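You operate a simulated robot arm through the tools that you are given. There is no shell and no other tool. Be economical: measure what you need, move in short steps, check, and stop when the job is done.

Carry out the task below with a simulated two-armed robot. There is one attempt and no reset: what you move stays moved.

TASK
Paste the framed board from the paste jar, lay the teal sheet on it and screw the jar shut.
Fine: green brush, put back; hold the jar as you turn the lid. Set down upright: green brush. A coat counts when it lies all over at full strength: go over it till it gets no stronger.

It is judged by the outcome, as a careful person would: the job done as asked, and still so three seconds after it is handed in. It fails if anything else is knocked over, pushed out of place, dropped, spilled or broken. A push-on lid holds only when it is set on centred and level and pressed home; a screw cap is set on level and turned clockwise until tight. Flat cloth is picked up by pressing the open fingertips on it (5 to 10 N) and closing them slowly along it; thin cloth reads only 2 to 8 mm in the jaws.

THE ROBOT
Two 7-joint arms with two-finger parallel grippers on one trunk, on a base that drives. Base frame: it is fixed to the floor where the robot stands at the start and does not move with it; the origin is under the middle of the robot, x ahead of it, y to its left, z up; the surface under the hand at the start is at about z = 0.9. Readings come in m, degrees, newtons and seconds.
The left shoulder is at the start at [0.07, 0.163, 1.195], the right one opposite. With the tool pointing down near the work surface each hand reaches from about 0.4 to 0.88 m from the robot's upright axis, wherever it stands, measured 20 degrees to its own side. Payload 3.43 kg a hand.
The TCP of each hand is the grasp point between the finger pads, 0.034 m short of the fingertips. In the tool frame z runs along the fingers and y along their closing line. Largest opening 0.128 m; finger width 0.024, thickness 0.012; the body of the gripper, 0.048 by 0.13 m, starts 0.096 m behind the TCP.
Orientation is that of the tool frame in the base frame, as [roll, pitch, yaw] about the fixed x, y, z axes, in that order (R = Rz(yaw) Ry(pitch) Rx(roll)). With the fingers straight down and closing along the base's y, the tool's x points along the base's -x, its y along +y and its z along -z.

THE INTERFACE
- The arms move only by the tool servo_tool. It takes "left_commands", "right_commands" or both (then of equal length, played together; a hand with none holds still); each is one flat list of numbers, 7 for each row, row after row: the shift along the base's x, y, z in m, then the turn, a rotation vector about the base's x, y, z in degrees, then the opening, from 0 (shut) to 1 (fully open). In form: [tx, ty, tz, rx, ry, rz, grip, tx, ty, tz, rx, ry, rz, grip, ...]. A call has 1 to 20 rows; each row shifts and turns the commanded pose from where the row before left it. Rows are played at 5 a second. More than 0.05 m and 8.6 degrees between two rows, or a gripper value outside its range, and nothing of the call is played. A pose out of reach is approached as far as the arm can. The call stops where the force on the tool passes 50 N (or 10 N more than at its start, if that is more) or the arm is blocked; 0.2 s more then pass. Each finger travels about 0.153 m/s and halts on what it meets, pressing with about 37 N; the grip force reading is that of the motor and also rises with nothing between the fingers. The clock runs only during rows and for 0.2 s after the last one: add rows that do not move to give the fingers time. The reply holds the time, the measured pose of the TCP, the force on the tool along the base axes, the opening and the grip force, in the units named above and with some noise, with the torque about the TCP (base axes, N m) and any sound that the robot's microphone picked up.
- Cameras (640 x 400 px; columns grow to the right, rows downward): "scene" is now at [0.131, 0.0215, 1.4313]; the picture's right is [0.26, -0.97, 0.00], its down [-0.52, -0.14, -0.84] and it looks along [0.82, 0.22, -0.53] (base axes); focal length 214 px, centre (320, 200). "left" rides on the left gripper at [0.076, 0.011, -0.16] in its tool frame; the picture's right is [-0.15, 0.99, 0.00], its down [-0.88, -0.13, -0.46] and it looks along [-0.45, -0.07, 0.89] (tool axes); focal length 234 px, centre (320, 200). "right" rides on the right gripper at [0.076, -0.011, -0.16] in its tool frame; the picture's right is [0.15, 0.99, 0.00], its down [-0.88, 0.13, -0.46] and it looks along [-0.45, 0.07, 0.89] (tool axes); focal length 234 px, centre (320, 200). There is no depth. A picture from a camera that has moved, and an enlarged one, comes with that camera's place and axes in the base frame and with its lens. The place of the scene camera against the robot may be out by one fixed shift of up to 0.012 m in any direction.
- grab_frame(camera): a new picture of that camera. No time passes.
- slide_trunk(by): slides the trunk up (or, below 0, down) by that many m; the arms and the scene camera ride with it, the base frame stays. It gives what a move gives, with no picture.
- steer(legs): drives the robot by 1 to 6 legs, each [ahead, left, turn to the left] in m, m and degrees, along the robot's own axes; the way and the turn of a leg run together, so that a leg with both is an arc; at most 1.5 m and 180 degrees a leg. The arms and the cameras ride along, it lands a little off, and it stops where it bumps. It gives what a move gives.
- head_to(pan, tilt): turns the head with the scene camera to pan (to the left, within 86 degrees either way) and tilt (down, from -29 to 69), counted from straight ahead of the robot. It gives what a move gives.
- inspect(camera, box): a new picture of the part [left, top, right, bottom] of that camera's present view, enlarged. No time passes.
- hand_in(): hands the job in; it is judged then, once.

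Go step by step. Nothing tells you exact positions but the pictures and the camera data: compare them with the known pose of the tool, close in by small moves and look again before you grip or let go. The budget is 120 turns and 92 pictures, counting those below and the enlarged ones. Unless the task says otherwise, let go and move clear before handing in, and close with one line.

The tools are called after "Request:" as a command line: name --argument value ..., lists and objects as JSON in quotes. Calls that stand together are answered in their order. servo_tool: Moves the arms, as the interface text tells. Its arguments: {"type":"object","properties":{"left_commands":{"type":"array"},"right_commands":{"type":"array"}},"required":[]} The other tools are called the same way: slide_trunk (by) slides the trunk up or down; steer (legs) drives the base; head_to (pan, tilt) turns the head that bears the scene camera; grab_frame (camera) takes a picture; inspect (camera, box) takes an enlarged picture of a part of a camera's view; hand_in () hands the job in.

At the start:

```text
time: 0.0
left_position: [0.5428, 0.3772, 1.2599]
left_tool_rot: [179.9, 0.1, -179.9]
left_force: [0.3, 0.3, -0.2]
left_ft_torque: [0.03, -0.02, 0.01]
left_grip_width: 0.1279
left_grasp_force: 0.2
right_position: [0.3582, -0.0469, 1.3448]
right_tool_rot: [-180.0, 0.0, -180.0]
right_force: [0.6, -0.3, 0.7]
right_ft_torque: [0.05, -0.02, 0.0]
right_grip_width: 0.1279
right_grasp_force: 0.1
trunk travel left (down, up): [-0.675, 0.265]
robot x, y, heading: [-0.0023, 0.0005, 0.1]
head pan, tilt: [15.1, 32.3]
```

scene: 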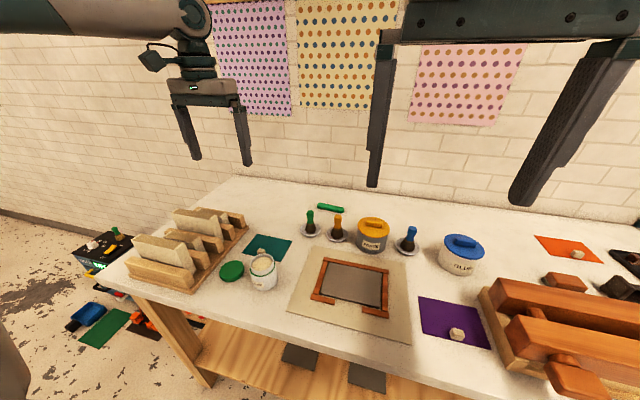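
right: 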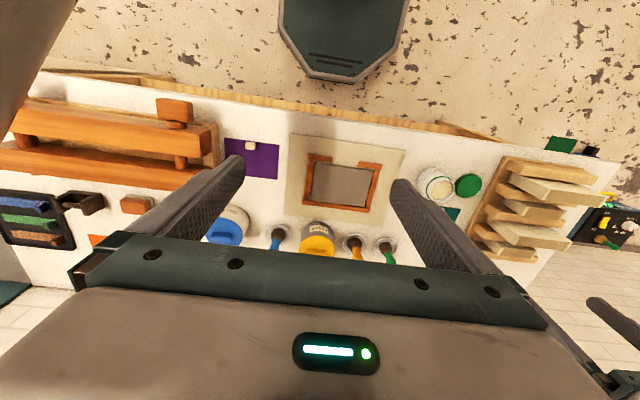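
left: 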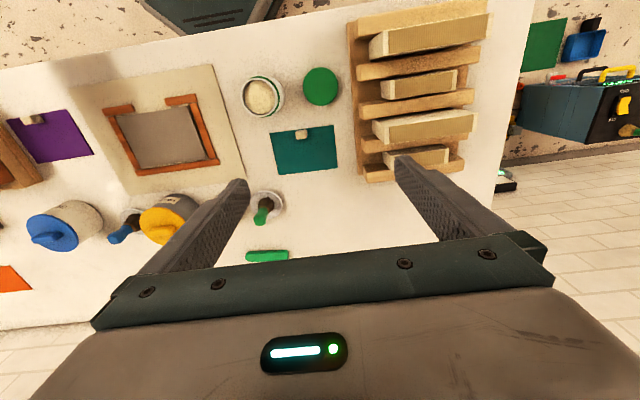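

I see a table with an open white jar and a green lid, a teal sheet, brushes standing in holders, two lidded jars and a framed board. I'll look closer before choosing.

Request:
inspect --camera "scene" --box '[200, 190, 360, 300]'

Request:
inspect --camera "scene" --box '[290, 190, 500, 340]'

Request:
inspect --camera "left" --box '[80, 50, 360, 270]'

```text
3.64 times, centred on (280, 245) of scene
camera zoom: at [0.131, 0.0215, 1.4313], right [0.26, -0.97, 0.0], down [-0.52, -0.14, -0.84], along [0.82, 0.22, -0.53], focal length 780 px, centre (466, 36)
```

zoom: 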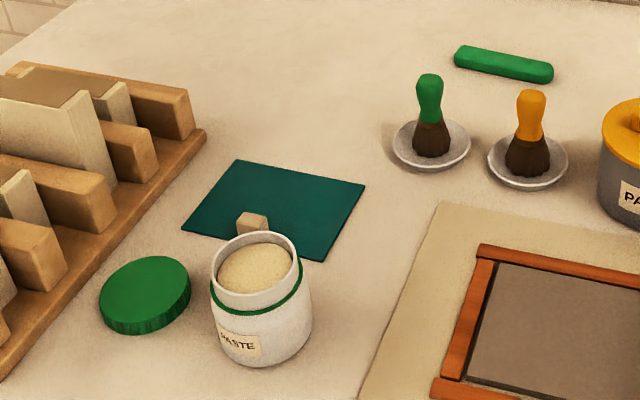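

```text
2.67 times, centred on (395, 265) of scene
camera zoom: at [0.131, 0.0215, 1.4313], right [0.26, -0.97, 0.0], down [-0.52, -0.14, -0.84], along [0.82, 0.22, -0.53], focal length 572 px, centre (120, 27)
```

zoom: 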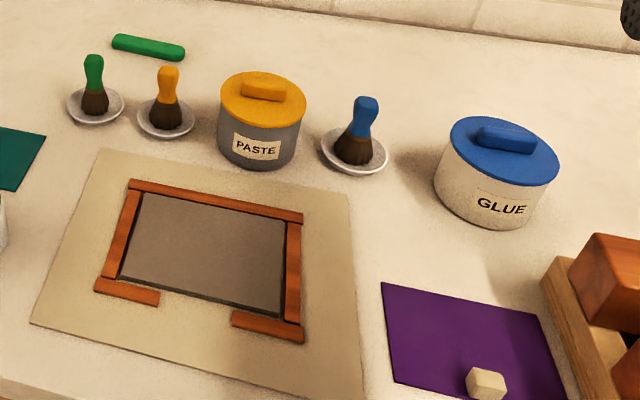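

```text
1.82 times, centred on (220, 160) of left
camera zoom: at [0.4663, 0.3867, 1.4201], right [0.14, 0.99, 0.0], down [0.88, -0.13, 0.46], along [0.45, -0.06, -0.89], focal length 426 px, centre (502, 273)
```

zoom: 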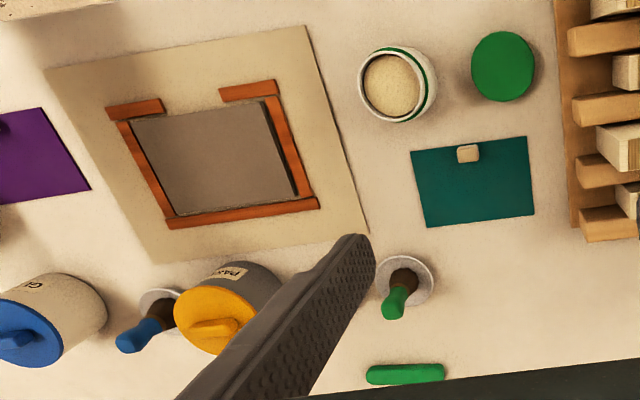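

The open white PASTE jar with its green screw lid is at about (0.48, 0.28). The green brush stands in a dish at about (0.727, 0.217), the teal sheet with its tab is at about (0.60, 0.335), and the board is at about (0.53, 0.034). I'll bring the left hand above the green brush and move the right hand aside.

Request:
servo_tool --left_commands '[0.0307, -0.0267, -0.02, 0, 0, 0, 0.55, 0.0307, -0.0267, -0.02, 0, 0, 0, 0.55, 0.0307, -0.0267, -0.02, 0, 0, 0, 0.55, 0.0307, -0.0267, -0.02, 0, 0, 0, 0.55, 0.0307, -0.0267, -0.02, 0, 0, 0, 0.55, 0.0307, -0.0267, -0.02, 0, 0, 0, 0.55, 0, 0, 0, 0, 0, 0, 0.55]' --right_commands '[0, -0.045, 0, 0, 0, 0, 1, 0, -0.045, 0, 0, 0, 0, 1, 0, -0.045, 0, 0, 0, 0, 1, 0, -0.045, 0, 0, 0, 0, 1, 0, -0.045, 0, 0, 0, 0, 1, 0, -0.045, 0, 0, 0, 0, 1, 0, 0, 0, 0, 0, 0, 1]'

Request:
grab_frame --camera "left"

Request:
grab_frame --camera "scene"

```text
time: 1.6
left_position: [0.6889, 0.2459, 1.1325]
left_tool_rot: [-179.9, 0.2, -179.8]
left_force: [0.5, 0.7, -0.2]
left_ft_torque: [-0.01, 0.06, -0.02]
left_grip_width: 0.0704
left_grasp_force: 0.2
left hand out of reach, approached as far as the arm can: row 5, 6
right_position: [0.3587, -0.3173, 1.3436]
right_tool_rot: [-180.0, -0.1, -179.9]
right_force: [0.0, 0.9, -0.8]
right_ft_torque: [0.0, 0.04, -0.02]
right_grip_width: 0.1279
right_grasp_force: 0.1
trunk travel left (down, up): [-0.675, 0.265]
robot x, y, heading: [0.0028, -0.002, 0.1]
head pan, tilt: [15.1, 32.3]
```

```text
85 pictures are left
camera left: at [0.612, 0.2571, 1.2925], right [0.14, 0.99, 0.0], down [0.88, -0.13, 0.46], along [0.45, -0.07, -0.89], focal length 234 px, centre (320, 200)
```

left: 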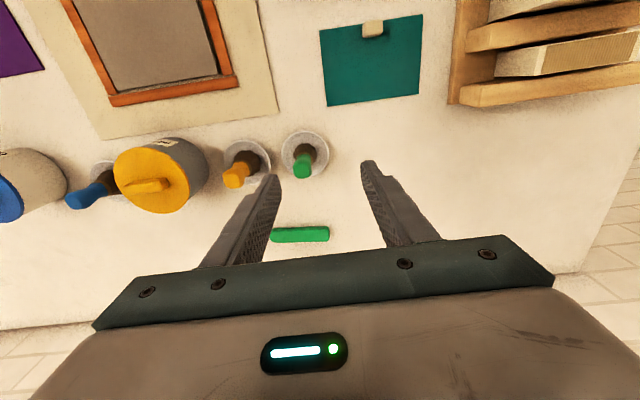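

```text
84 pictures are left
camera scene: at [0.1326, 0.0222, 1.4311], right [0.26, -0.97, 0.0], down [-0.52, -0.14, -0.84], along [0.82, 0.22, -0.54], focal length 214 px, centre (320, 200)
```

scene: 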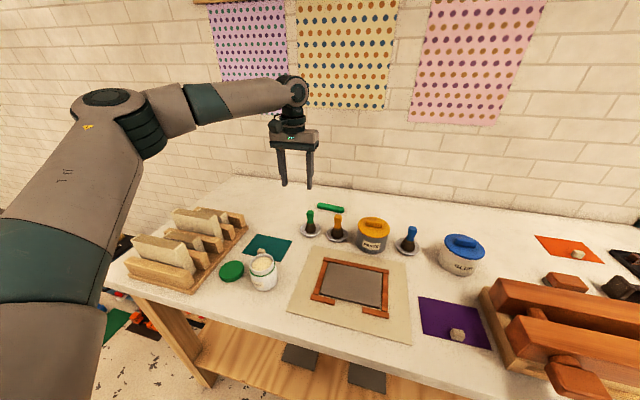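

The reach was limited at that height. The brush stands at about (0.716, 0.215), so I'll lower a little and look again.

Request:
servo_tool --left_commands '[0, 0, -0.03, 0, 0, 0, 0.55, 0, 0, -0.03, 0, 0, 0, 0.55, 0, 0, -0.025, 0, 0, 0, 0.55, 0, 0, 0, 0, 0, 0, 0.55]'

Request:
grab_frame --camera "left"

```text
time: 2.6
left_position: [0.6854, 0.2468, 1.0493]
left_tool_rot: [179.9, 0.1, -179.9]
left_force: [0.5, 0.0, -0.3]
left_ft_torque: [0.01, 0.02, 0.02]
left_grip_width: 0.0705
left_grasp_force: 0.0
right_position: [0.3569, -0.316, 1.3441]
right_tool_rot: [179.9, 0.0, 180.0]
right_force: [-0.2, -1.3, 0.2]
right_ft_torque: [-0.02, 0.03, -0.03]
right_grip_width: 0.128
right_grasp_force: 0.1
trunk travel left (down, up): [-0.675, 0.265]
robot x, y, heading: [0.0028, 0.0004, 0.2]
head pan, tilt: [15.1, 32.3]
```

```text
83 pictures are left
camera left: at [0.6089, 0.2573, 1.2095], right [0.14, 0.99, 0.0], down [0.88, -0.13, 0.46], along [0.45, -0.07, -0.89], focal length 234 px, centre (320, 200)
```

left: 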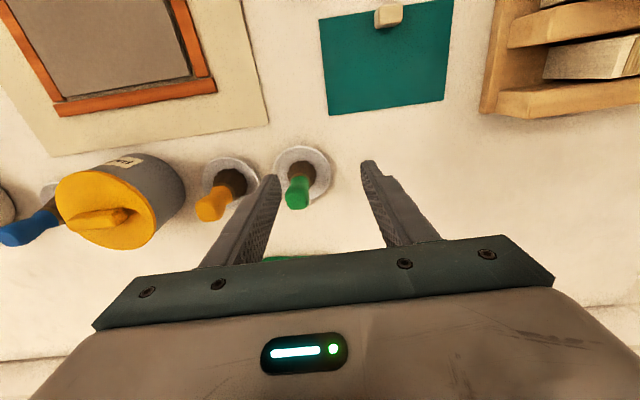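

The brush is at (0.7195, 0.215). I'll align over it, lower to grip the handle, and close.

Request:
servo_tool --left_commands '[0.017, -0.016, 0, 0, 0, 0, 0.55, 0.017, -0.016, 0, 0, 0, 0, 0.55, 0, 0, 0, 0, 0, 0, 0.55, 0, 0, -0.03, 0, 0, 0, 0.55, 0, 0, -0.03, 0, 0, 0, 0.55, 0, 0, -0.02, 0, 0, 0, 0.55, 0, 0, 0, 0, 0, 0, 0.55]'

Request:
grab_frame --camera "left"

```text
time: 4.2
left_position: [0.6715, 0.2551, 0.9787]
left_tool_rot: [180.0, 0.3, -179.9]
left_force: [-0.2, -0.2, 0.2]
left_ft_torque: [-0.04, 0.02, 0.0]
left_grip_width: 0.0704
left_grasp_force: 0.1
left hand out of reach, approached as far as the arm can: row 1, 2, 4, 5, 6
right_position: [0.3568, -0.3182, 1.345]
right_tool_rot: [-180.0, 0.0, 180.0]
right_force: [-0.3, -0.2, -0.2]
right_ft_torque: [-0.02, 0.02, -0.01]
right_grip_width: 0.1278
right_grasp_force: 0.1
trunk travel left (down, up): [-0.675, 0.265]
robot x, y, heading: [0.0021, -0.0041, -0.2]
head pan, tilt: [15.1, 32.3]
```

```text
82 pictures are left
camera left: at [0.5943, 0.2659, 1.1377], right [0.14, 0.99, 0.0], down [0.88, -0.13, 0.46], along [0.46, -0.07, -0.89], focal length 234 px, centre (320, 200)
```

left: 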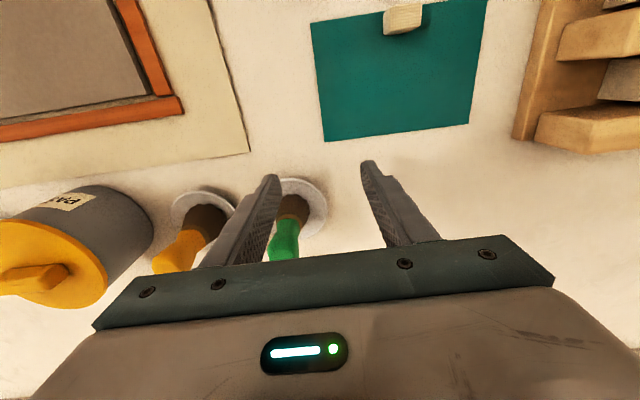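

The arm is at its reach limit here. I'll rise clear and drive ahead 7 cm, since the base front is about 10 cm from the table edge.

Request:
servo_tool --left_commands '[0, 0.0, 0.04, 0, 0, 0, 0.55, 0, 0, 0.04, 0, 0, 0, 0.55, 0, 0, 0.03, 0, 0, 0, 0.55, 0, 0, 0, 0, 0, 0, 0.55]'

Request:
steer --legs '[[0.07, 0, 0]]'

Request:
grab_frame --camera "left"

```text
time: 5.2
left_position: [0.6709, 0.2563, 1.0879]
left_tool_rot: [179.8, 0.1, -179.9]
left_force: [0.0, -0.8, 0.0]
left_ft_torque: [-0.01, -0.01, 0.02]
left_grip_width: 0.0703
left_grasp_force: 0.0
right_position: [0.3559, -0.3179, 1.3442]
right_tool_rot: [180.0, 0.0, 180.0]
right_force: [-0.5, -0.9, 0.1]
right_ft_torque: [0.03, -0.01, -0.01]
right_grip_width: 0.128
right_grasp_force: 0.0
trunk travel left (down, up): [-0.675, 0.265]
robot x, y, heading: [-0.0005, -0.0007, 0.2]
head pan, tilt: [15.1, 32.3]
```

```text
time: 6.2
left_position: [0.7387, 0.2571, 1.09]
left_tool_rot: [179.8, 0.2, -179.9]
left_force: [-0.7, 0.8, -0.1]
left_ft_torque: [0.01, -0.02, 0.02]
left_grip_width: 0.0703
left_grasp_force: 0.1
right_position: [0.4243, -0.3181, 1.3449]
right_tool_rot: [179.9, 0.1, -179.9]
right_force: [-0.4, -0.4, 0.2]
right_ft_torque: [0.02, -0.01, 0.0]
right_grip_width: 0.1279
right_grasp_force: 0.0
trunk travel left (down, up): [-0.675, 0.265]
robot x, y, heading: [0.0699, 0.0034, 0.1]
head pan, tilt: [15.1, 32.3]
```

```text
81 pictures are left
camera left: at [0.6624, 0.2667, 1.2489], right [0.14, 0.99, 0.0], down [0.88, -0.13, 0.46], along [0.45, -0.06, -0.89], focal length 234 px, centre (320, 200)
```

left: 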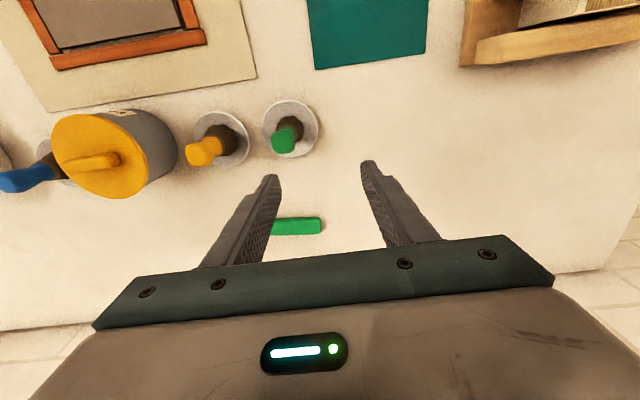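

The drive landed well and the brush reads (0.7185, 0.217). I'll align and descend.

Request:
servo_tool --left_commands '[-0.01, -0.02, 0, 0, 0, 0, 0.55, -0.01, -0.02, 0, 0, 0, 0, 0.55, 0, 0, -0.02, 0, 0, 0, 0.55, 0, 0, -0.02, 0, 0, 0, 0.55, 0, 0, 0, 0, 0, 0, 0.55]'

Request:
grab_frame --camera "left"

```text
time: 7.4
left_position: [0.7214, 0.2161, 1.0482]
left_tool_rot: [179.9, 0.0, -179.9]
left_force: [-0.1, -0.1, -0.7]
left_ft_torque: [-0.01, 0.02, -0.03]
left_grip_width: 0.0705
left_grasp_force: 0.0
right_position: [0.4259, -0.3182, 1.3432]
right_tool_rot: [179.9, 0.1, -179.8]
right_force: [-0.3, -0.1, -0.5]
right_ft_torque: [-0.02, 0.01, 0.0]
right_grip_width: 0.128
right_grasp_force: 0.0
trunk travel left (down, up): [-0.675, 0.265]
robot x, y, heading: [0.0698, -0.001, -0.2]
head pan, tilt: [15.1, 32.3]
```

```text
80 pictures are left
camera left: at [0.6445, 0.2264, 1.2079], right [0.14, 0.99, 0.0], down [0.88, -0.13, 0.46], along [0.45, -0.06, -0.89], focal length 234 px, centre (320, 200)
```

left: 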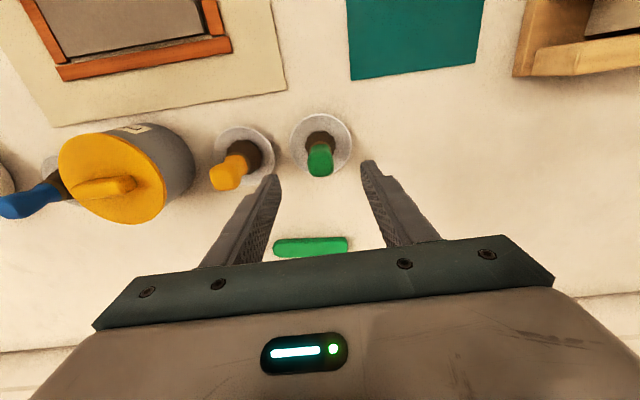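

Aligned, so I'll lower and close on the handle.

Request:
servo_tool --left_commands '[-0.003, 0.001, -0.02, 0, 0, 0, 0.55, 0, 0, -0.03, 0, 0, 0, 0.55, 0, 0, -0.03, 0, 0, 0, 0.55, 0, 0, 0, 0, 0, 0, 0.4, 0, 0, 0, 0, 0, 0, 0.2, 0, 0, 0, 0, 0, 0, 0.1, 0, 0, 0, 0, 0, 0, 0.1]'

Request:
grab_frame --camera "scene"

```text
time: 9.0
left_position: [0.7105, 0.2253, 0.9717]
left_tool_rot: [180.0, 0.2, 180.0]
left_force: [-0.9, 0.3, 0.7]
left_ft_torque: [0.01, -0.02, 0.0]
left_grip_width: 0.0349
left_grasp_force: 37.1
left hand out of reach, approached as far as the arm can: row 3
right_position: [0.4261, -0.3176, 1.3442]
right_tool_rot: [-179.9, 0.0, -179.8]
right_force: [-0.3, 0.2, 0.3]
right_ft_torque: [0.01, -0.02, 0.0]
right_grip_width: 0.1278
right_grasp_force: 0.1
trunk travel left (down, up): [-0.675, 0.265]
robot x, y, heading: [0.0675, -0.0016, -0.1]
head pan, tilt: [15.1, 32.3]
```

```text
79 pictures are left
camera scene: at [0.2004, 0.0214, 1.4313], right [0.26, -0.97, 0.0], down [-0.52, -0.14, -0.84], along [0.82, 0.22, -0.53], focal length 214 px, centre (320, 200)
```

scene: 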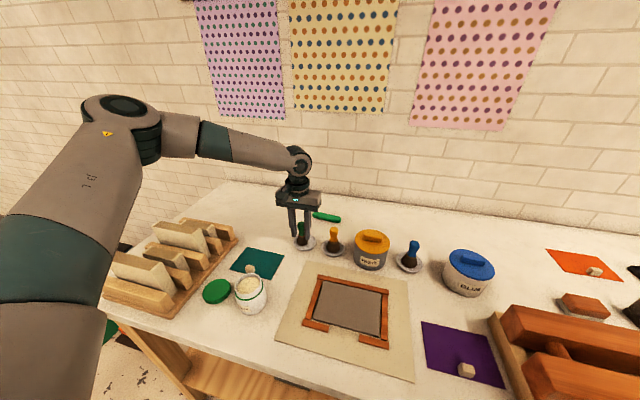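

The grip reads 35 mm, at a slightly shifted place. I'll check the grip up close.

Request:
inspect --camera "scene" --box '[260, 180, 360, 260]'

Request:
inspect --camera "left" --box '[240, 120, 400, 260]'

```text
5.00 times, centred on (310, 220) of scene
camera zoom: at [0.2004, 0.0214, 1.4313], right [0.26, -0.97, 0.0], down [-0.52, -0.14, -0.84], along [0.82, 0.22, -0.53], focal length 1072 px, centre (370, 100)
```

zoom: 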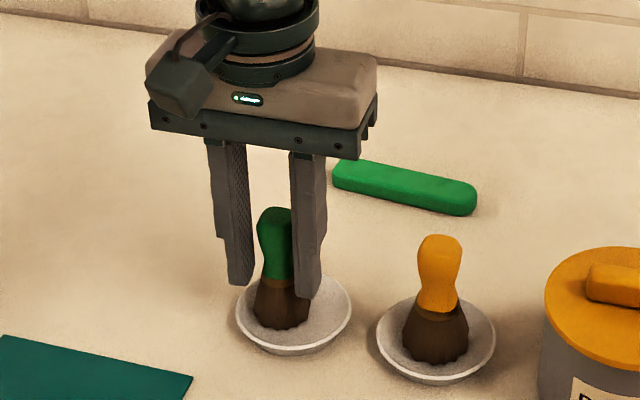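

```text
2.86 times, centred on (320, 190) of left
camera zoom: at [0.6334, 0.2361, 1.1318], right [0.14, 0.99, 0.0], down [0.88, -0.13, 0.46], along [0.45, -0.07, -0.89], focal length 669 px, centre (320, 229)
```

zoom: 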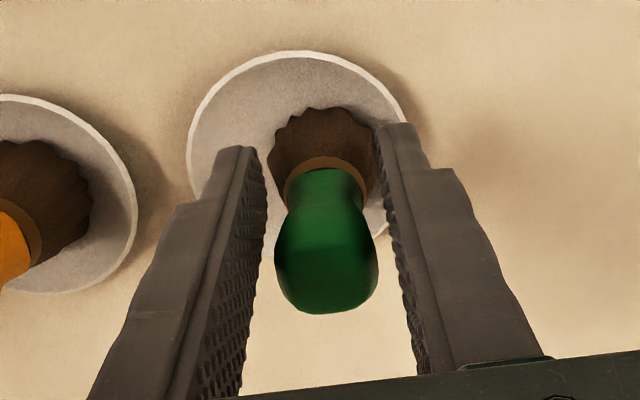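

The fingertips sit low, against the bristles, and the arm is at its reach limit. I'll open, rise, and lower the trunk for better reach.

Request:
servo_tool --left_commands '[0, 0, 0, 0, 0, 0, 0.55, 0, 0, 0, 0, 0, 0, 0.55, 0, 0, 0.04, 0, 0, 0, 0.55, 0, 0, 0.04, 0, 0, 0, 0.55, 0, 0, 0.04, 0, 0, 0, 0.55, 0, 0, 0.04, 0, 0, 0, 0.55, 0, 0, 0.04, 0, 0, 0, 0.55, 0, 0, 0, 0, 0, 0, 0.55]'

Request:
slide_trunk --by -0.1

Request:
servo_tool --left_commands '[0.01, -0.007, 0, 0, 0, 0, 0.55, 0, 0, 0, 0, 0, 0, 0.55]'

Request:
grab_frame --camera "left"

```text
time: 10.8
left_position: [0.7116, 0.2247, 1.1724]
left_tool_rot: [179.9, 0.1, -180.0]
left_force: [0.2, -1.0, 0.5]
left_ft_torque: [0.0, 0.02, -0.02]
left_grip_width: 0.0706
left_grasp_force: 0.1
right_position: [0.4271, -0.3167, 1.3429]
right_tool_rot: [179.9, -0.1, -179.9]
right_force: [-0.3, -0.3, 0.4]
right_ft_torque: [0.01, -0.01, 0.01]
right_grip_width: 0.1277
right_grasp_force: 0.1
trunk travel left (down, up): [-0.675, 0.265]
robot x, y, heading: [0.0645, 0.0007, -0.1]
head pan, tilt: [15.1, 32.3]
```

```text
time: 12.2
left_position: [0.71, 0.2237, 1.0731]
left_tool_rot: [179.8, 0.3, -179.9]
left_force: [0.4, 0.5, 0.4]
left_ft_torque: [0.01, -0.01, -0.01]
left_grip_width: 0.0702
left_grasp_force: 0.1
right_position: [0.4264, -0.3169, 1.2441]
right_tool_rot: [180.0, 0.1, -180.0]
right_force: [-1.8, -0.8, 0.0]
right_ft_torque: [0.0, -0.04, -0.02]
right_grip_width: 0.128
right_grasp_force: 0.1
trunk travel left (down, up): [-0.575, 0.365]
robot x, y, heading: [0.07, -0.0038, -0.1]
head pan, tilt: [15.1, 32.3]
```

```text
time: 12.8
left_position: [0.7193, 0.2188, 1.0726]
left_tool_rot: [180.0, 0.2, -179.8]
left_force: [0.3, 0.8, 0.0]
left_ft_torque: [-0.05, -0.04, 0.0]
left_grip_width: 0.0705
left_grasp_force: 0.0
right_position: [0.426, -0.317, 1.2455]
right_tool_rot: [179.9, 0.0, -179.8]
right_force: [-0.6, -0.6, 0.4]
right_ft_torque: [-0.03, -0.02, -0.02]
right_grip_width: 0.1279
right_grasp_force: 0.1
trunk travel left (down, up): [-0.575, 0.365]
robot x, y, heading: [0.071, 0.0028, 0.2]
head pan, tilt: [15.1, 32.3]
```

```text
76 pictures are left
camera left: at [0.6433, 0.2289, 1.2324], right [0.14, 0.99, 0.0], down [0.88, -0.13, 0.46], along [0.45, -0.06, -0.89], focal length 234 px, centre (320, 200)
```

left: 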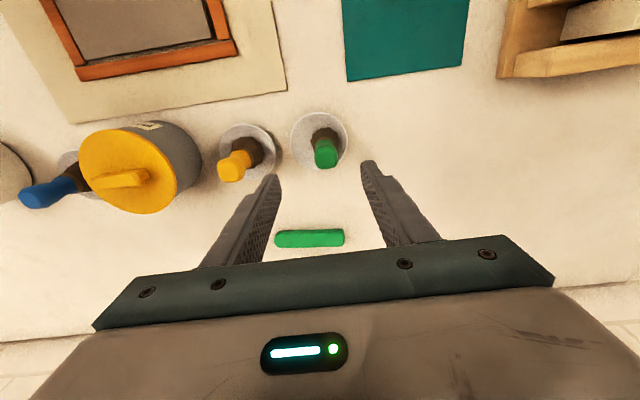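

The brush sits at about (0.7175, 0.2255), just off the dish centre. I'll lower to grip the handle higher up.

Request:
servo_tool --left_commands '[-0.002, 0.007, 0, 0, 0, 0, 0.55, 0, 0, -0.03, 0, 0, 0, 0.55, 0, 0, -0.03, 0, 0, 0, 0.55, 0, 0, -0.028, 0, 0, 0, 0.55, 0, 0, 0, 0, 0, 0, 0.4, 0, 0, 0, 0, 0, 0, 0.2, 0, 0, 0, 0, 0, 0, 0.1, 0, 0, 0, 0, 0, 0, 0.1]'

Request:
inspect --camera "left" --box '[240, 120, 400, 260]'

```text
time: 14.6
left_position: [0.7177, 0.2256, 0.9838]
left_tool_rot: [179.8, 0.1, -179.9]
left_force: [-0.4, 0.0, 0.2]
left_ft_torque: [0.0, 0.07, -0.01]
left_grip_width: 0.0253
left_grasp_force: 36.8
right_position: [0.4259, -0.3165, 1.2448]
right_tool_rot: [-179.9, 0.0, -179.8]
right_force: [-0.7, 0.4, -0.4]
right_ft_torque: [0.01, -0.02, -0.02]
right_grip_width: 0.1282
right_grasp_force: 0.0
trunk travel left (down, up): [-0.575, 0.365]
robot x, y, heading: [0.0687, -0.0014, 0.1]
head pan, tilt: [15.1, 32.3]
```

```text
2.86 times, centred on (320, 190) of left
camera zoom: at [0.6415, 0.2348, 1.1439], right [0.14, 0.99, 0.0], down [0.88, -0.13, 0.46], along [0.45, -0.06, -0.89], focal length 669 px, centre (320, 229)
```

zoom: 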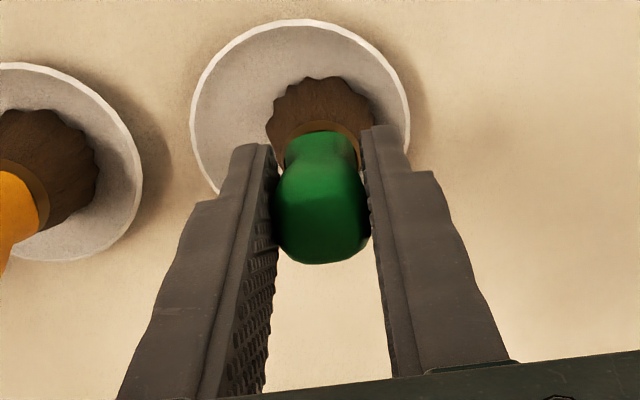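

I have a solid grip on the handle. I'll lift and move toward the jar, keeping high.

Request:
servo_tool --left_commands '[0, 0, 0.02, 0, 0, 0, 0.1, 0, 0, 0.04, 0, 0, 0, 0.1, 0, 0, 0.04, 0, 0, 0, 0.1, 0, 0, 0.04, 0, 0, 0, 0.1, -0.045, 0.01, 0, 0, 0, 0, 0.1, -0.045, 0.01, 0, 0, 0, 0, 0.1, -0.045, 0.01, 0, 0, 0, 0, 0.1, -0.045, 0.01, 0, 0, 0, 0, 0.1, 0, 0, 0, 0, 0, 0, 0.1]'

Request:
grab_frame --camera "left"

Request:
grab_frame --camera "scene"

```text
time: 16.6
left_position: [0.5392, 0.2666, 1.112]
left_tool_rot: [180.0, -0.1, -179.8]
left_force: [0.1, -0.8, 0.2]
left_ft_torque: [0.02, 0.06, 0.0]
left_grip_width: 0.0255
left_grasp_force: 37.0
left hand out of reach, approached as far as the arm can: row 4
right_position: [0.4286, -0.3177, 1.2436]
right_tool_rot: [179.9, -0.1, -179.9]
right_force: [-0.2, 0.2, 0.1]
right_ft_torque: [0.0, 0.06, -0.01]
right_grip_width: 0.1281
right_grasp_force: 0.0
trunk travel left (down, up): [-0.575, 0.365]
robot x, y, heading: [0.0675, 0.0008, -0.3]
head pan, tilt: [15.1, 32.3]
```

```text
74 pictures are left
camera left: at [0.462, 0.2769, 1.2731], right [0.14, 0.99, 0.0], down [0.88, -0.13, 0.46], along [0.45, -0.06, -0.89], focal length 234 px, centre (320, 200)
```

left: 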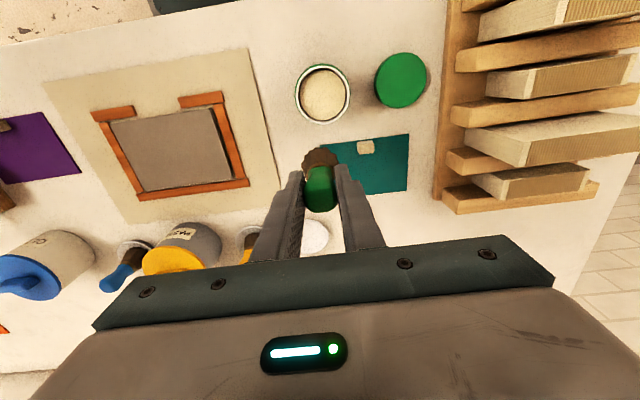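

```text
73 pictures are left
camera scene: at [0.2024, 0.0212, 1.3311], right [0.26, -0.97, 0.0], down [-0.52, -0.14, -0.84], along [0.81, 0.22, -0.54], focal length 214 px, centre (320, 200)
```

scene: 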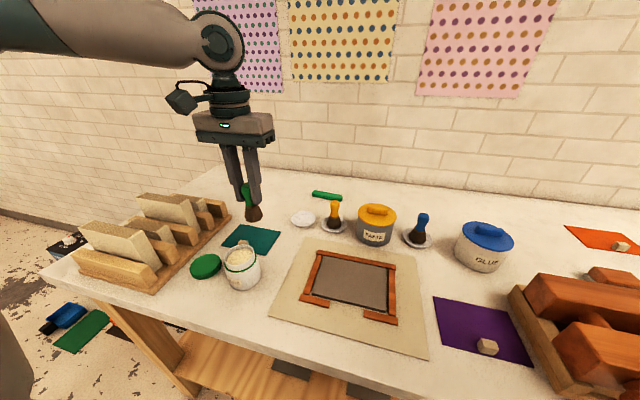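

The jar rim centre is at (0.476, 0.280), about z = 0.967. I'll move over it and dip the bristles, watching force.

Request:
servo_tool --left_commands '[-0.032, 0.007, 0, 0, 0, 0, 0.1, -0.031, 0.0065, 0, 0, 0, 0, 0.1, 0, 0, 0, 0, 0, 0, 0.1, 0, 0, -0.03, 0, 0, 0, 0.1, 0, 0, -0.03, 0, 0, 0, 0.1, 0, 0, 0, 0, 0, 0, 0.1]'

Request:
inspect --camera "scene" --box '[190, 180, 310, 300]'

Request:
inspect --camera "left" --box '[240, 100, 400, 260]'

```text
time: 17.9
left_position: [0.4726, 0.2806, 1.0566]
left_tool_rot: [-180.0, 0.5, -180.0]
left_force: [-1.5, 6.0, 40.3]
left_ft_torque: [1.27, 0.64, -0.08]
left_grip_width: 0.0252
left_grasp_force: 36.8
right_position: [0.4244, -0.3179, 1.2452]
right_tool_rot: [179.9, 0.1, -179.9]
right_force: [-0.1, 0.5, 0.4]
right_ft_torque: [0.0, 0.01, -0.04]
right_grip_width: 0.1282
right_grasp_force: 0.0
trunk travel left (down, up): [-0.575, 0.365]
robot x, y, heading: [0.0708, 0.0022, 0.3]
head pan, tilt: [15.1, 32.3]
```

```text
3.33 times, centred on (250, 240) of scene
camera zoom: at [0.1979, 0.0209, 1.3324], right [0.26, -0.97, 0.0], down [-0.51, -0.14, -0.85], along [0.82, 0.22, -0.53], focal length 715 px, centre (553, 67)
```

zoom: 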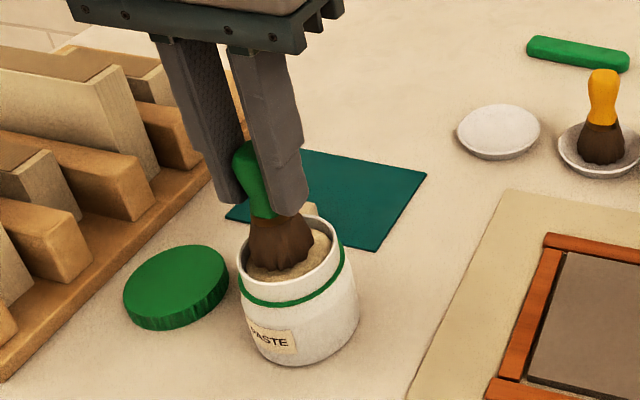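

```text
2.50 times, centred on (320, 180) of left
camera zoom: at [0.3959, 0.2895, 1.2158], right [0.14, 0.99, 0.0], down [0.88, -0.13, 0.46], along [0.46, -0.06, -0.89], focal length 585 px, centre (320, 250)
```

zoom: 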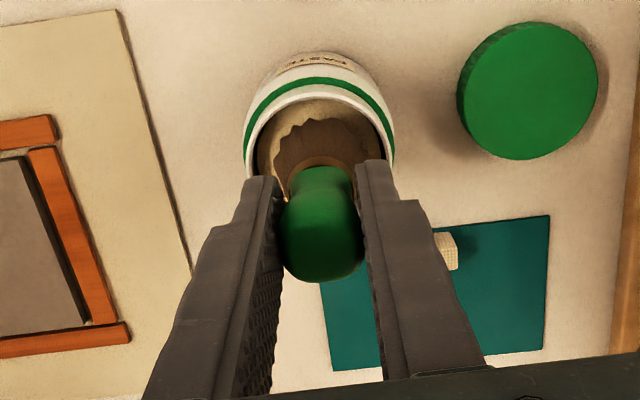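

There's 40 N already, with the contact toward the +y side. I'll lift, shift slightly to −y, and re-dip gently.

Request:
servo_tool --left_commands '[0, 0, 0.02, 0, 0, 0, 0.1, 0.002, -0.006, 0, 0, 0, 0, 0.1, 0, 0, 0, 0, 0, 0, 0.1]'

Request:
inspect --camera "left" --box '[240, 100, 400, 260]'

Request:
inspect --camera "scene" --box '[190, 180, 310, 300]'

```text
time: 18.8
left_position: [0.4768, 0.2738, 1.073]
left_tool_rot: [-179.9, 0.1, -179.8]
left_force: [0.4, 0.3, -0.7]
left_ft_torque: [0.03, 0.01, 0.01]
left_grip_width: 0.0254
left_grasp_force: 37.2
right_position: [0.4257, -0.3166, 1.2437]
right_tool_rot: [-180.0, 0.0, -179.9]
right_force: [0.8, 0.5, 0.2]
right_ft_torque: [0.0, 0.02, 0.04]
right_grip_width: 0.1281
right_grasp_force: 0.0
trunk travel left (down, up): [-0.575, 0.365]
robot x, y, heading: [0.0701, -0.001, 0.2]
head pan, tilt: [15.1, 32.3]
```

```text
2.50 times, centred on (320, 180) of left
camera zoom: at [0.4003, 0.284, 1.2329], right [0.14, 0.99, 0.0], down [0.88, -0.13, 0.46], along [0.45, -0.07, -0.89], focal length 585 px, centre (320, 250)
```

zoom: 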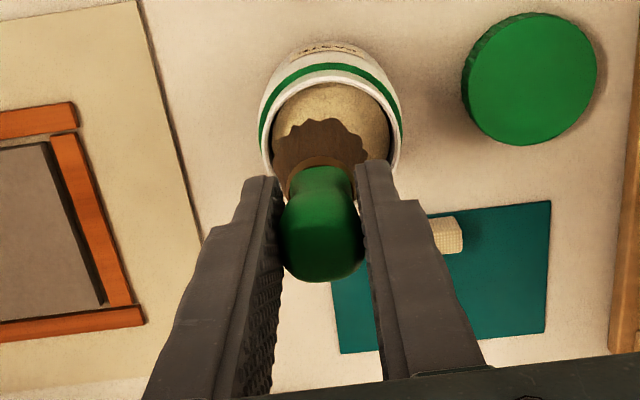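

```text
3.33 times, centred on (250, 240) of scene
camera zoom: at [0.2006, 0.022, 1.3312], right [0.26, -0.97, 0.0], down [-0.52, -0.14, -0.84], along [0.82, 0.22, -0.54], focal length 715 px, centre (553, 67)
```

zoom: 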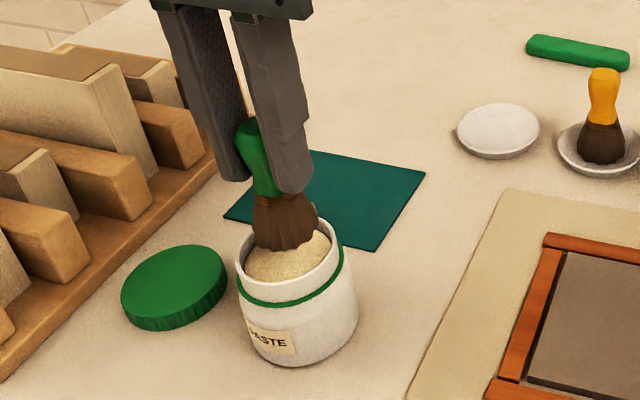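

The bristles reach the paste and the offset is small. I'll centre and re-dip gently in small steps with a little swirl.

Request:
servo_tool --left_commands '[-0.002, 0.003, 0, 0, 0, 0, 0.1, 0, 0, -0.008, 0, 0, 0, 0.1, 0, 0, -0.004, 0, 0, 0, 0.1, 0.003, 0, 0, 0, 0, 0, 0.1, -0.003, 0.003, 0, 0, 0, 0, 0.1, 0, -0.003, 0, 0, 0, 0, 0.1]'

Request:
inspect --camera "scene" --box '[210, 210, 290, 290]'

```text
time: 20.1
left_position: [0.4752, 0.2766, 1.0613]
left_tool_rot: [-180.0, 0.1, -179.9]
left_force: [0.4, -0.2, 0.1]
left_ft_torque: [-0.03, -0.02, -0.02]
left_grip_width: 0.0252
left_grasp_force: 36.9
right_position: [0.4264, -0.317, 1.2449]
right_tool_rot: [179.9, -0.1, -179.9]
right_force: [-0.3, -1.1, -0.8]
right_ft_torque: [0.0, 0.01, 0.0]
right_grip_width: 0.128
right_grasp_force: 0.0
trunk travel left (down, up): [-0.575, 0.365]
robot x, y, heading: [0.0659, 0.0, -0.2]
head pan, tilt: [15.1, 32.3]
```

```text
5.00 times, centred on (250, 250) of scene
camera zoom: at [0.2005, 0.021, 1.3313], right [0.26, -0.97, 0.0], down [-0.52, -0.14, -0.84], along [0.82, 0.22, -0.53], focal length 1072 px, centre (670, -50)
```

zoom: 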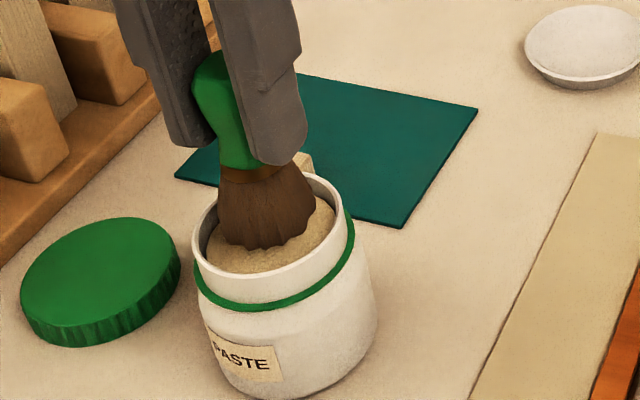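

No contact yet, so I'll lower in small steps.

Request:
servo_tool --left_commands '[0, 0, -0.003, 0, 0, 0, 0.1, 0, 0, -0.003, 0, 0, 0, 0.1, 0, 0, -0.003, 0, 0, 0, 0.1]'

Request:
inspect --camera "left" --box '[260, 100, 380, 200]'

```text
time: 20.9
left_position: [0.473, 0.2735, 1.057]
left_tool_rot: [179.9, 0.6, -179.8]
left_force: [-3.0, 0.4, 43.9]
left_ft_torque: [-0.8, 0.9, -0.09]
left_grip_width: 0.0256
left_grasp_force: 37.3
right_position: [0.4228, -0.3195, 1.2452]
right_tool_rot: [180.0, 0.3, -179.8]
right_force: [0.4, -0.5, -0.2]
right_ft_torque: [0.0, -0.03, -0.03]
right_grip_width: 0.1281
right_grasp_force: 0.0
trunk travel left (down, up): [-0.575, 0.365]
robot x, y, heading: [0.0719, 0.0013, -0.1]
head pan, tilt: [15.1, 32.3]
```

```text
4.00 times, centred on (320, 150) of left
camera zoom: at [0.3949, 0.2838, 1.2157], right [0.14, 0.99, 0.0], down [0.88, -0.13, 0.46], along [0.46, -0.06, -0.89], focal length 937 px, centre (320, 400)
```

zoom: 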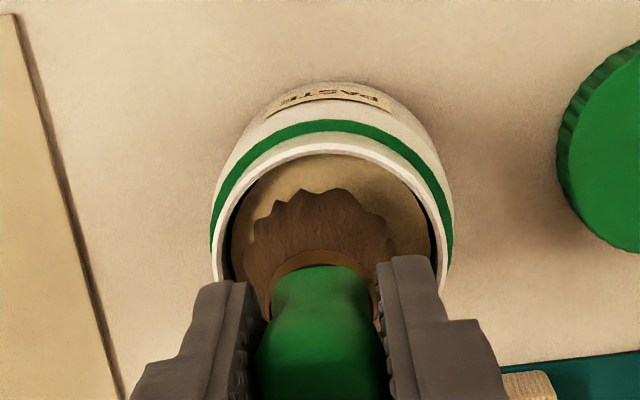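

The bristles met the paste surface. I'll lift and check whether they carry paste.

Request:
servo_tool --left_commands '[0, 0, 0.02, 0, 0, 0, 0.1, 0, 0, 0.04, 0, 0, 0, 0.1, 0, 0, 0.03, 0, 0, 0, 0.1, 0, 0, 0, 0, 0, 0, 0.1]'

Request:
inspect --camera "scene" --box '[190, 160, 310, 280]'

```text
time: 21.9
left_position: [0.4747, 0.2769, 1.1433]
left_tool_rot: [-180.0, 0.1, -179.8]
left_force: [1.2, -0.8, -0.5]
left_ft_torque: [0.0, -0.01, -0.01]
left_grip_width: 0.0256
left_grasp_force: 36.8
right_position: [0.4263, -0.3169, 1.2436]
right_tool_rot: [-179.9, 0.0, -179.9]
right_force: [0.1, 0.5, -0.1]
right_ft_torque: [-0.01, 0.02, 0.0]
right_grip_width: 0.1285
right_grasp_force: 0.1
trunk travel left (down, up): [-0.575, 0.365]
robot x, y, heading: [0.0689, -0.0019, -0.2]
head pan, tilt: [15.1, 32.3]
```

```text
3.33 times, centred on (250, 220) of scene
camera zoom: at [0.2003, 0.0216, 1.3313], right [0.26, -0.97, 0.0], down [-0.52, -0.14, -0.84], along [0.82, 0.22, -0.53], focal length 715 px, centre (553, 133)
```

zoom: 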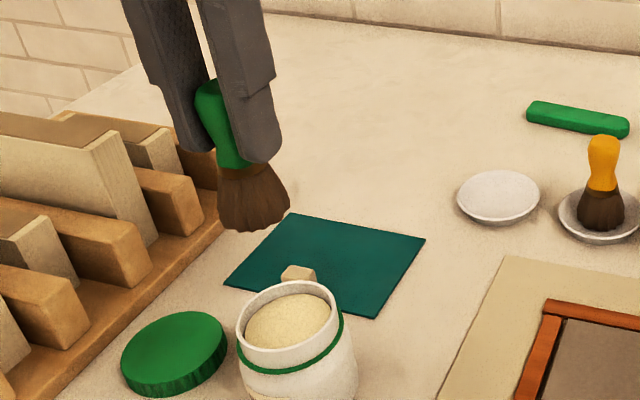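

The bristles look lighter, so they carry paste. I'll move over the board and measure it.

Request:
servo_tool --left_commands '[0.008, -0.045, 0, 0, 0, 0, 0.1, 0.008, -0.045, 0, 0, 0, 0, 0.1, 0.008, -0.045, 0, 0, 0, 0, 0.1, 0.008, -0.045, 0, 0, 0, 0, 0.1, 0.008, -0.045, 0, 0, 0, 0, 0.1, 0, 0, 0, 0, 0, 0, 0.1]'

Request:
grab_frame --camera "left"

Request:
grab_frame --camera "scene"

```text
time: 23.4
left_position: [0.5013, 0.1188, 1.1348]
left_tool_rot: [-180.0, 0.1, -179.8]
left_force: [-0.5, -0.1, 0.1]
left_ft_torque: [0.02, 0.04, -0.01]
left_grip_width: 0.0253
left_grasp_force: 37.3
left hand out of reach, approached as far as the arm can: row 4, 5
right_position: [0.427, -0.3183, 1.2437]
right_tool_rot: [179.8, 0.0, -179.9]
right_force: [0.9, 0.0, -0.2]
right_ft_torque: [-0.01, 0.01, -0.03]
right_grip_width: 0.1281
right_grasp_force: 0.1
trunk travel left (down, up): [-0.575, 0.365]
robot x, y, heading: [0.0683, 0.0064, 0.1]
head pan, tilt: [15.1, 32.3]
```

```text
65 pictures are left
camera left: at [0.4247, 0.1289, 1.2937], right [0.14, 0.99, 0.0], down [0.88, -0.13, 0.46], along [0.45, -0.06, -0.89], focal length 234 px, centre (320, 200)
```

left: 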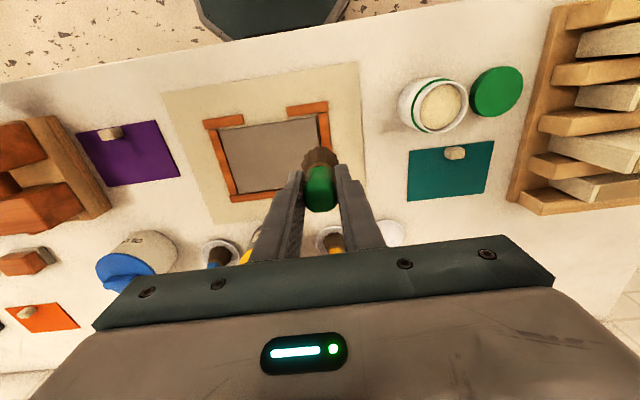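

```text
64 pictures are left
camera scene: at [0.2004, 0.021, 1.3313], right [0.26, -0.97, 0.0], down [-0.52, -0.14, -0.84], along [0.82, 0.22, -0.53], focal length 214 px, centre (320, 200)
```

scene: 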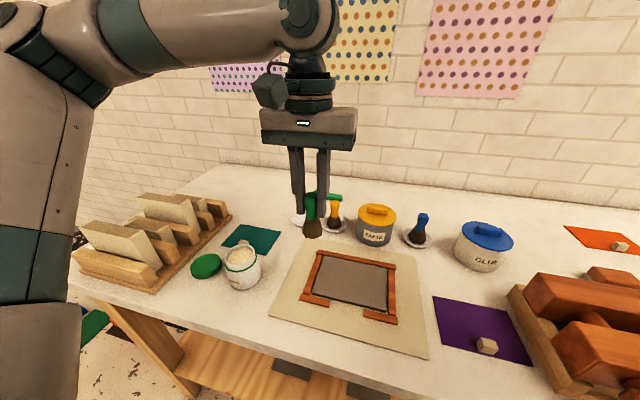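

The left hand can't cross further to the right from here. I'll shift the base 16 cm to the right, with the brush held high.

Request:
steer --legs '[[0, -0.16, 0]]'

Request:
grab_frame --camera "left"

```text
time: 24.8
left_position: [0.5004, -0.0413, 1.1339]
left_tool_rot: [180.0, 0.3, -179.7]
left_force: [0.4, -0.3, 0.2]
left_ft_torque: [0.0, -0.01, 0.01]
left_grip_width: 0.025
left_grasp_force: 36.8
right_position: [0.4266, -0.4772, 1.2445]
right_tool_rot: [180.0, -0.1, -179.9]
right_force: [0.4, -0.9, 0.6]
right_ft_torque: [-0.01, -0.02, 0.0]
right_grip_width: 0.1278
right_grasp_force: 0.2
trunk travel left (down, up): [-0.575, 0.365]
robot x, y, heading: [0.07, -0.1597, -0.4]
head pan, tilt: [15.1, 32.3]
```

```text
63 pictures are left
camera left: at [0.4245, -0.0303, 1.2937], right [0.14, 0.99, 0.0], down [0.88, -0.13, 0.46], along [0.45, -0.07, -0.89], focal length 234 px, centre (320, 200)
```

left: 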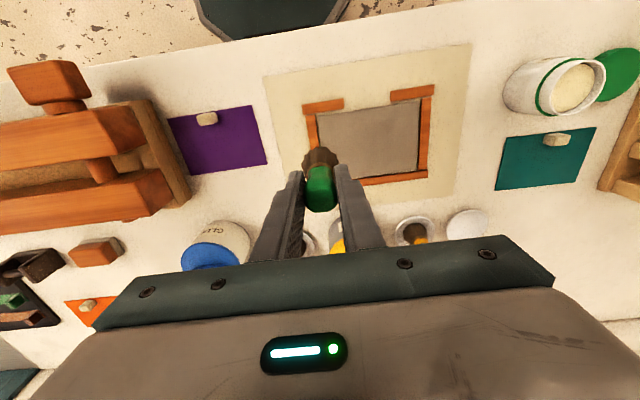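

The board spans about x 0.470–0.586 and y −0.047–0.116. I'll move over its near right corner and lower to find contact.

Request:
servo_tool --left_commands '[-0.009, 0.014, -0.03, 0, 0, 0, 0.1, 0, 0, -0.04, 0, 0, 0, 0.1, 0, 0, -0.04, 0, 0, 0, 0.1, 0, 0, -0.02, 0, 0, 0, 0.1, 0, 0, -0.005, 0, 0, 0, 0.1, 0, 0, -0.003, 0, 0, 0, 0.1, 0, 0, -0.003, 0, 0, 0, 0.1]'

Request:
inspect --camera "left" --box '[260, 80, 440, 220]'

Request:
inspect --camera "scene" --box '[160, 180, 320, 310]'

```text
time: 26.4
left_position: [0.4927, -0.0284, 0.9934]
left_tool_rot: [-180.0, 0.2, -179.8]
left_force: [0.0, -0.4, -0.3]
left_ft_torque: [0.01, 0.01, 0.03]
left_grip_width: 0.0254
left_grasp_force: 36.5
right_position: [0.4272, -0.4773, 1.243]
right_tool_rot: [179.9, -0.1, -179.8]
right_force: [-0.8, 0.3, 0.0]
right_ft_torque: [0.02, -0.02, -0.02]
right_grip_width: 0.1278
right_grasp_force: 0.1
trunk travel left (down, up): [-0.575, 0.365]
robot x, y, heading: [0.068, -0.1598, 0.3]
head pan, tilt: [15.1, 32.3]
```

```text
2.86 times, centred on (350, 150) of left
camera zoom: at [0.4153, -0.0168, 1.1527], right [0.14, 0.99, 0.0], down [0.88, -0.13, 0.46], along [0.45, -0.06, -0.89], focal length 669 px, centre (234, 343)
```

zoom: 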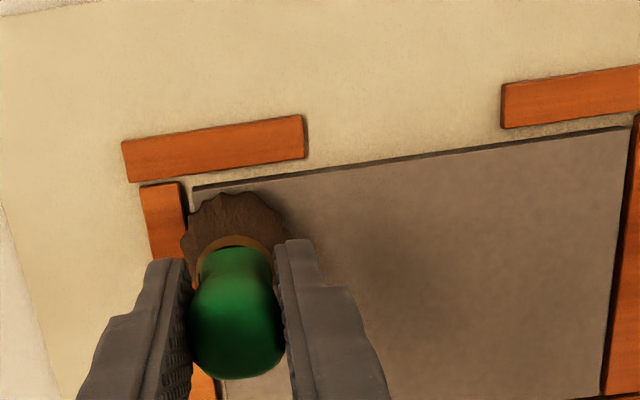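

```text
3.08 times, centred on (240, 245) of scene
camera zoom: at [0.2005, -0.1393, 1.3313], right [0.26, -0.96, 0.0], down [-0.52, -0.14, -0.84], along [0.82, 0.22, -0.53], focal length 660 px, centre (566, 62)
```

zoom: 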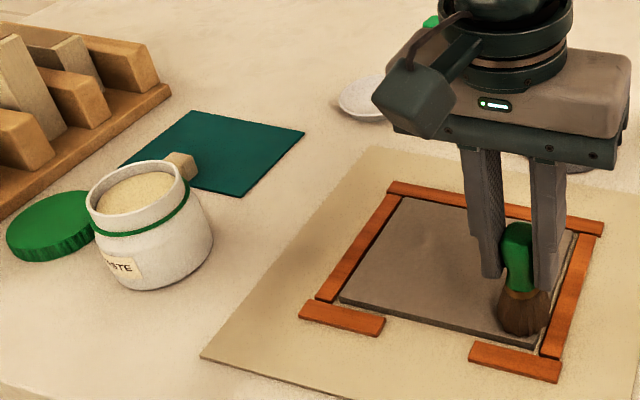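

Very close to contact. I'll lower in 2 mm steps.

Request:
servo_tool --left_commands '[0, 0, -0.002, 0, 0, 0, 0.1, 0, 0, -0.002, 0, 0, 0, 0.1, 0, 0, -0.002, 0, 0, 0, 0.1]'

```text
time: 27.2
left_position: [0.4911, -0.0279, 0.9915]
left_tool_rot: [-180.0, 0.6, -179.8]
left_force: [0.8, 5.7, 40.8]
left_ft_torque: [0.55, -0.1, 0.0]
left_grip_width: 0.0254
left_grasp_force: 36.8
right_position: [0.4241, -0.4773, 1.2455]
right_tool_rot: [179.9, 0.1, -179.8]
right_force: [0.0, -0.6, 1.6]
right_ft_torque: [-0.02, 0.0, 0.02]
right_grip_width: 0.128
right_grasp_force: 0.1
trunk travel left (down, up): [-0.575, 0.365]
robot x, y, heading: [0.0675, -0.1585, -0.0]
head pan, tilt: [15.1, 32.3]
```

Contact at z ≈ 0.991. I'll ease off slightly and sweep lanes along y.

Request:
servo_tool --left_commands '[0, 0, 0.002, 0, 0, 0, 0.1, 0, 0.025, 0, 0, 0, 0, 0.1, 0, 0.025, 0, 0, 0, 0, 0.1, 0, 0.025, 0, 0, 0, 0, 0.1, 0, 0.025, 0, 0, 0, 0, 0.1, 0, 0.025, 0, 0, 0, 0, 0.1, 0.02, 0, 0, 0, 0, 0, 0.1, 0, -0.025, 0, 0, 0, 0, 0.1, 0, -0.025, 0, 0, 0, 0, 0.1, 0, -0.025, 0, 0, 0, 0, 0.1, 0, -0.025, 0, 0, 0, 0, 0.1, 0, -0.025, 0, 0, 0, 0, 0.1]'

Request:
inspect --camera "scene" --box '[200, 210, 320, 310]'

```text
time: 29.8
left_position: [0.5101, -0.0274, 0.9904]
left_tool_rot: [-179.9, 0.3, -179.8]
left_force: [-0.9, 6.5, 23.2]
left_ft_torque: [0.5, 0.06, -0.01]
left_grip_width: 0.0251
left_grasp_force: 36.6
right_position: [0.4252, -0.4774, 1.245]
right_tool_rot: [-180.0, 0.0, -179.8]
right_force: [0.5, -0.7, 0.4]
right_ft_torque: [-0.02, 0.01, -0.01]
right_grip_width: 0.128
right_grasp_force: 0.1
trunk travel left (down, up): [-0.575, 0.365]
robot x, y, heading: [0.0674, -0.1603, 0.1]
head pan, tilt: [15.1, 32.3]
```

```text
4.00 times, centred on (260, 260) of scene
camera zoom: at [0.1988, -0.1386, 1.3316], right [0.26, -0.96, 0.0], down [-0.51, -0.14, -0.85], along [0.82, 0.22, -0.53], focal length 858 px, centre (560, -40)
```

zoom: 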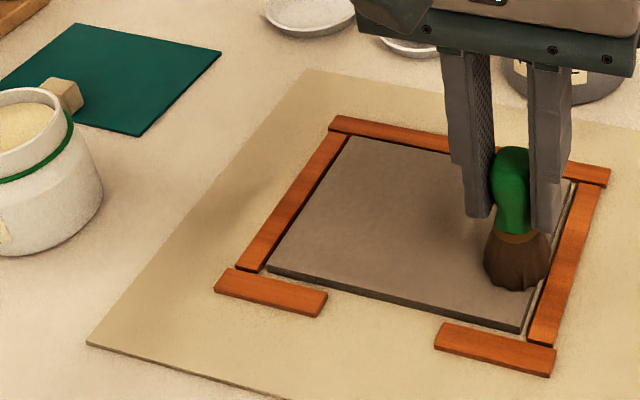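

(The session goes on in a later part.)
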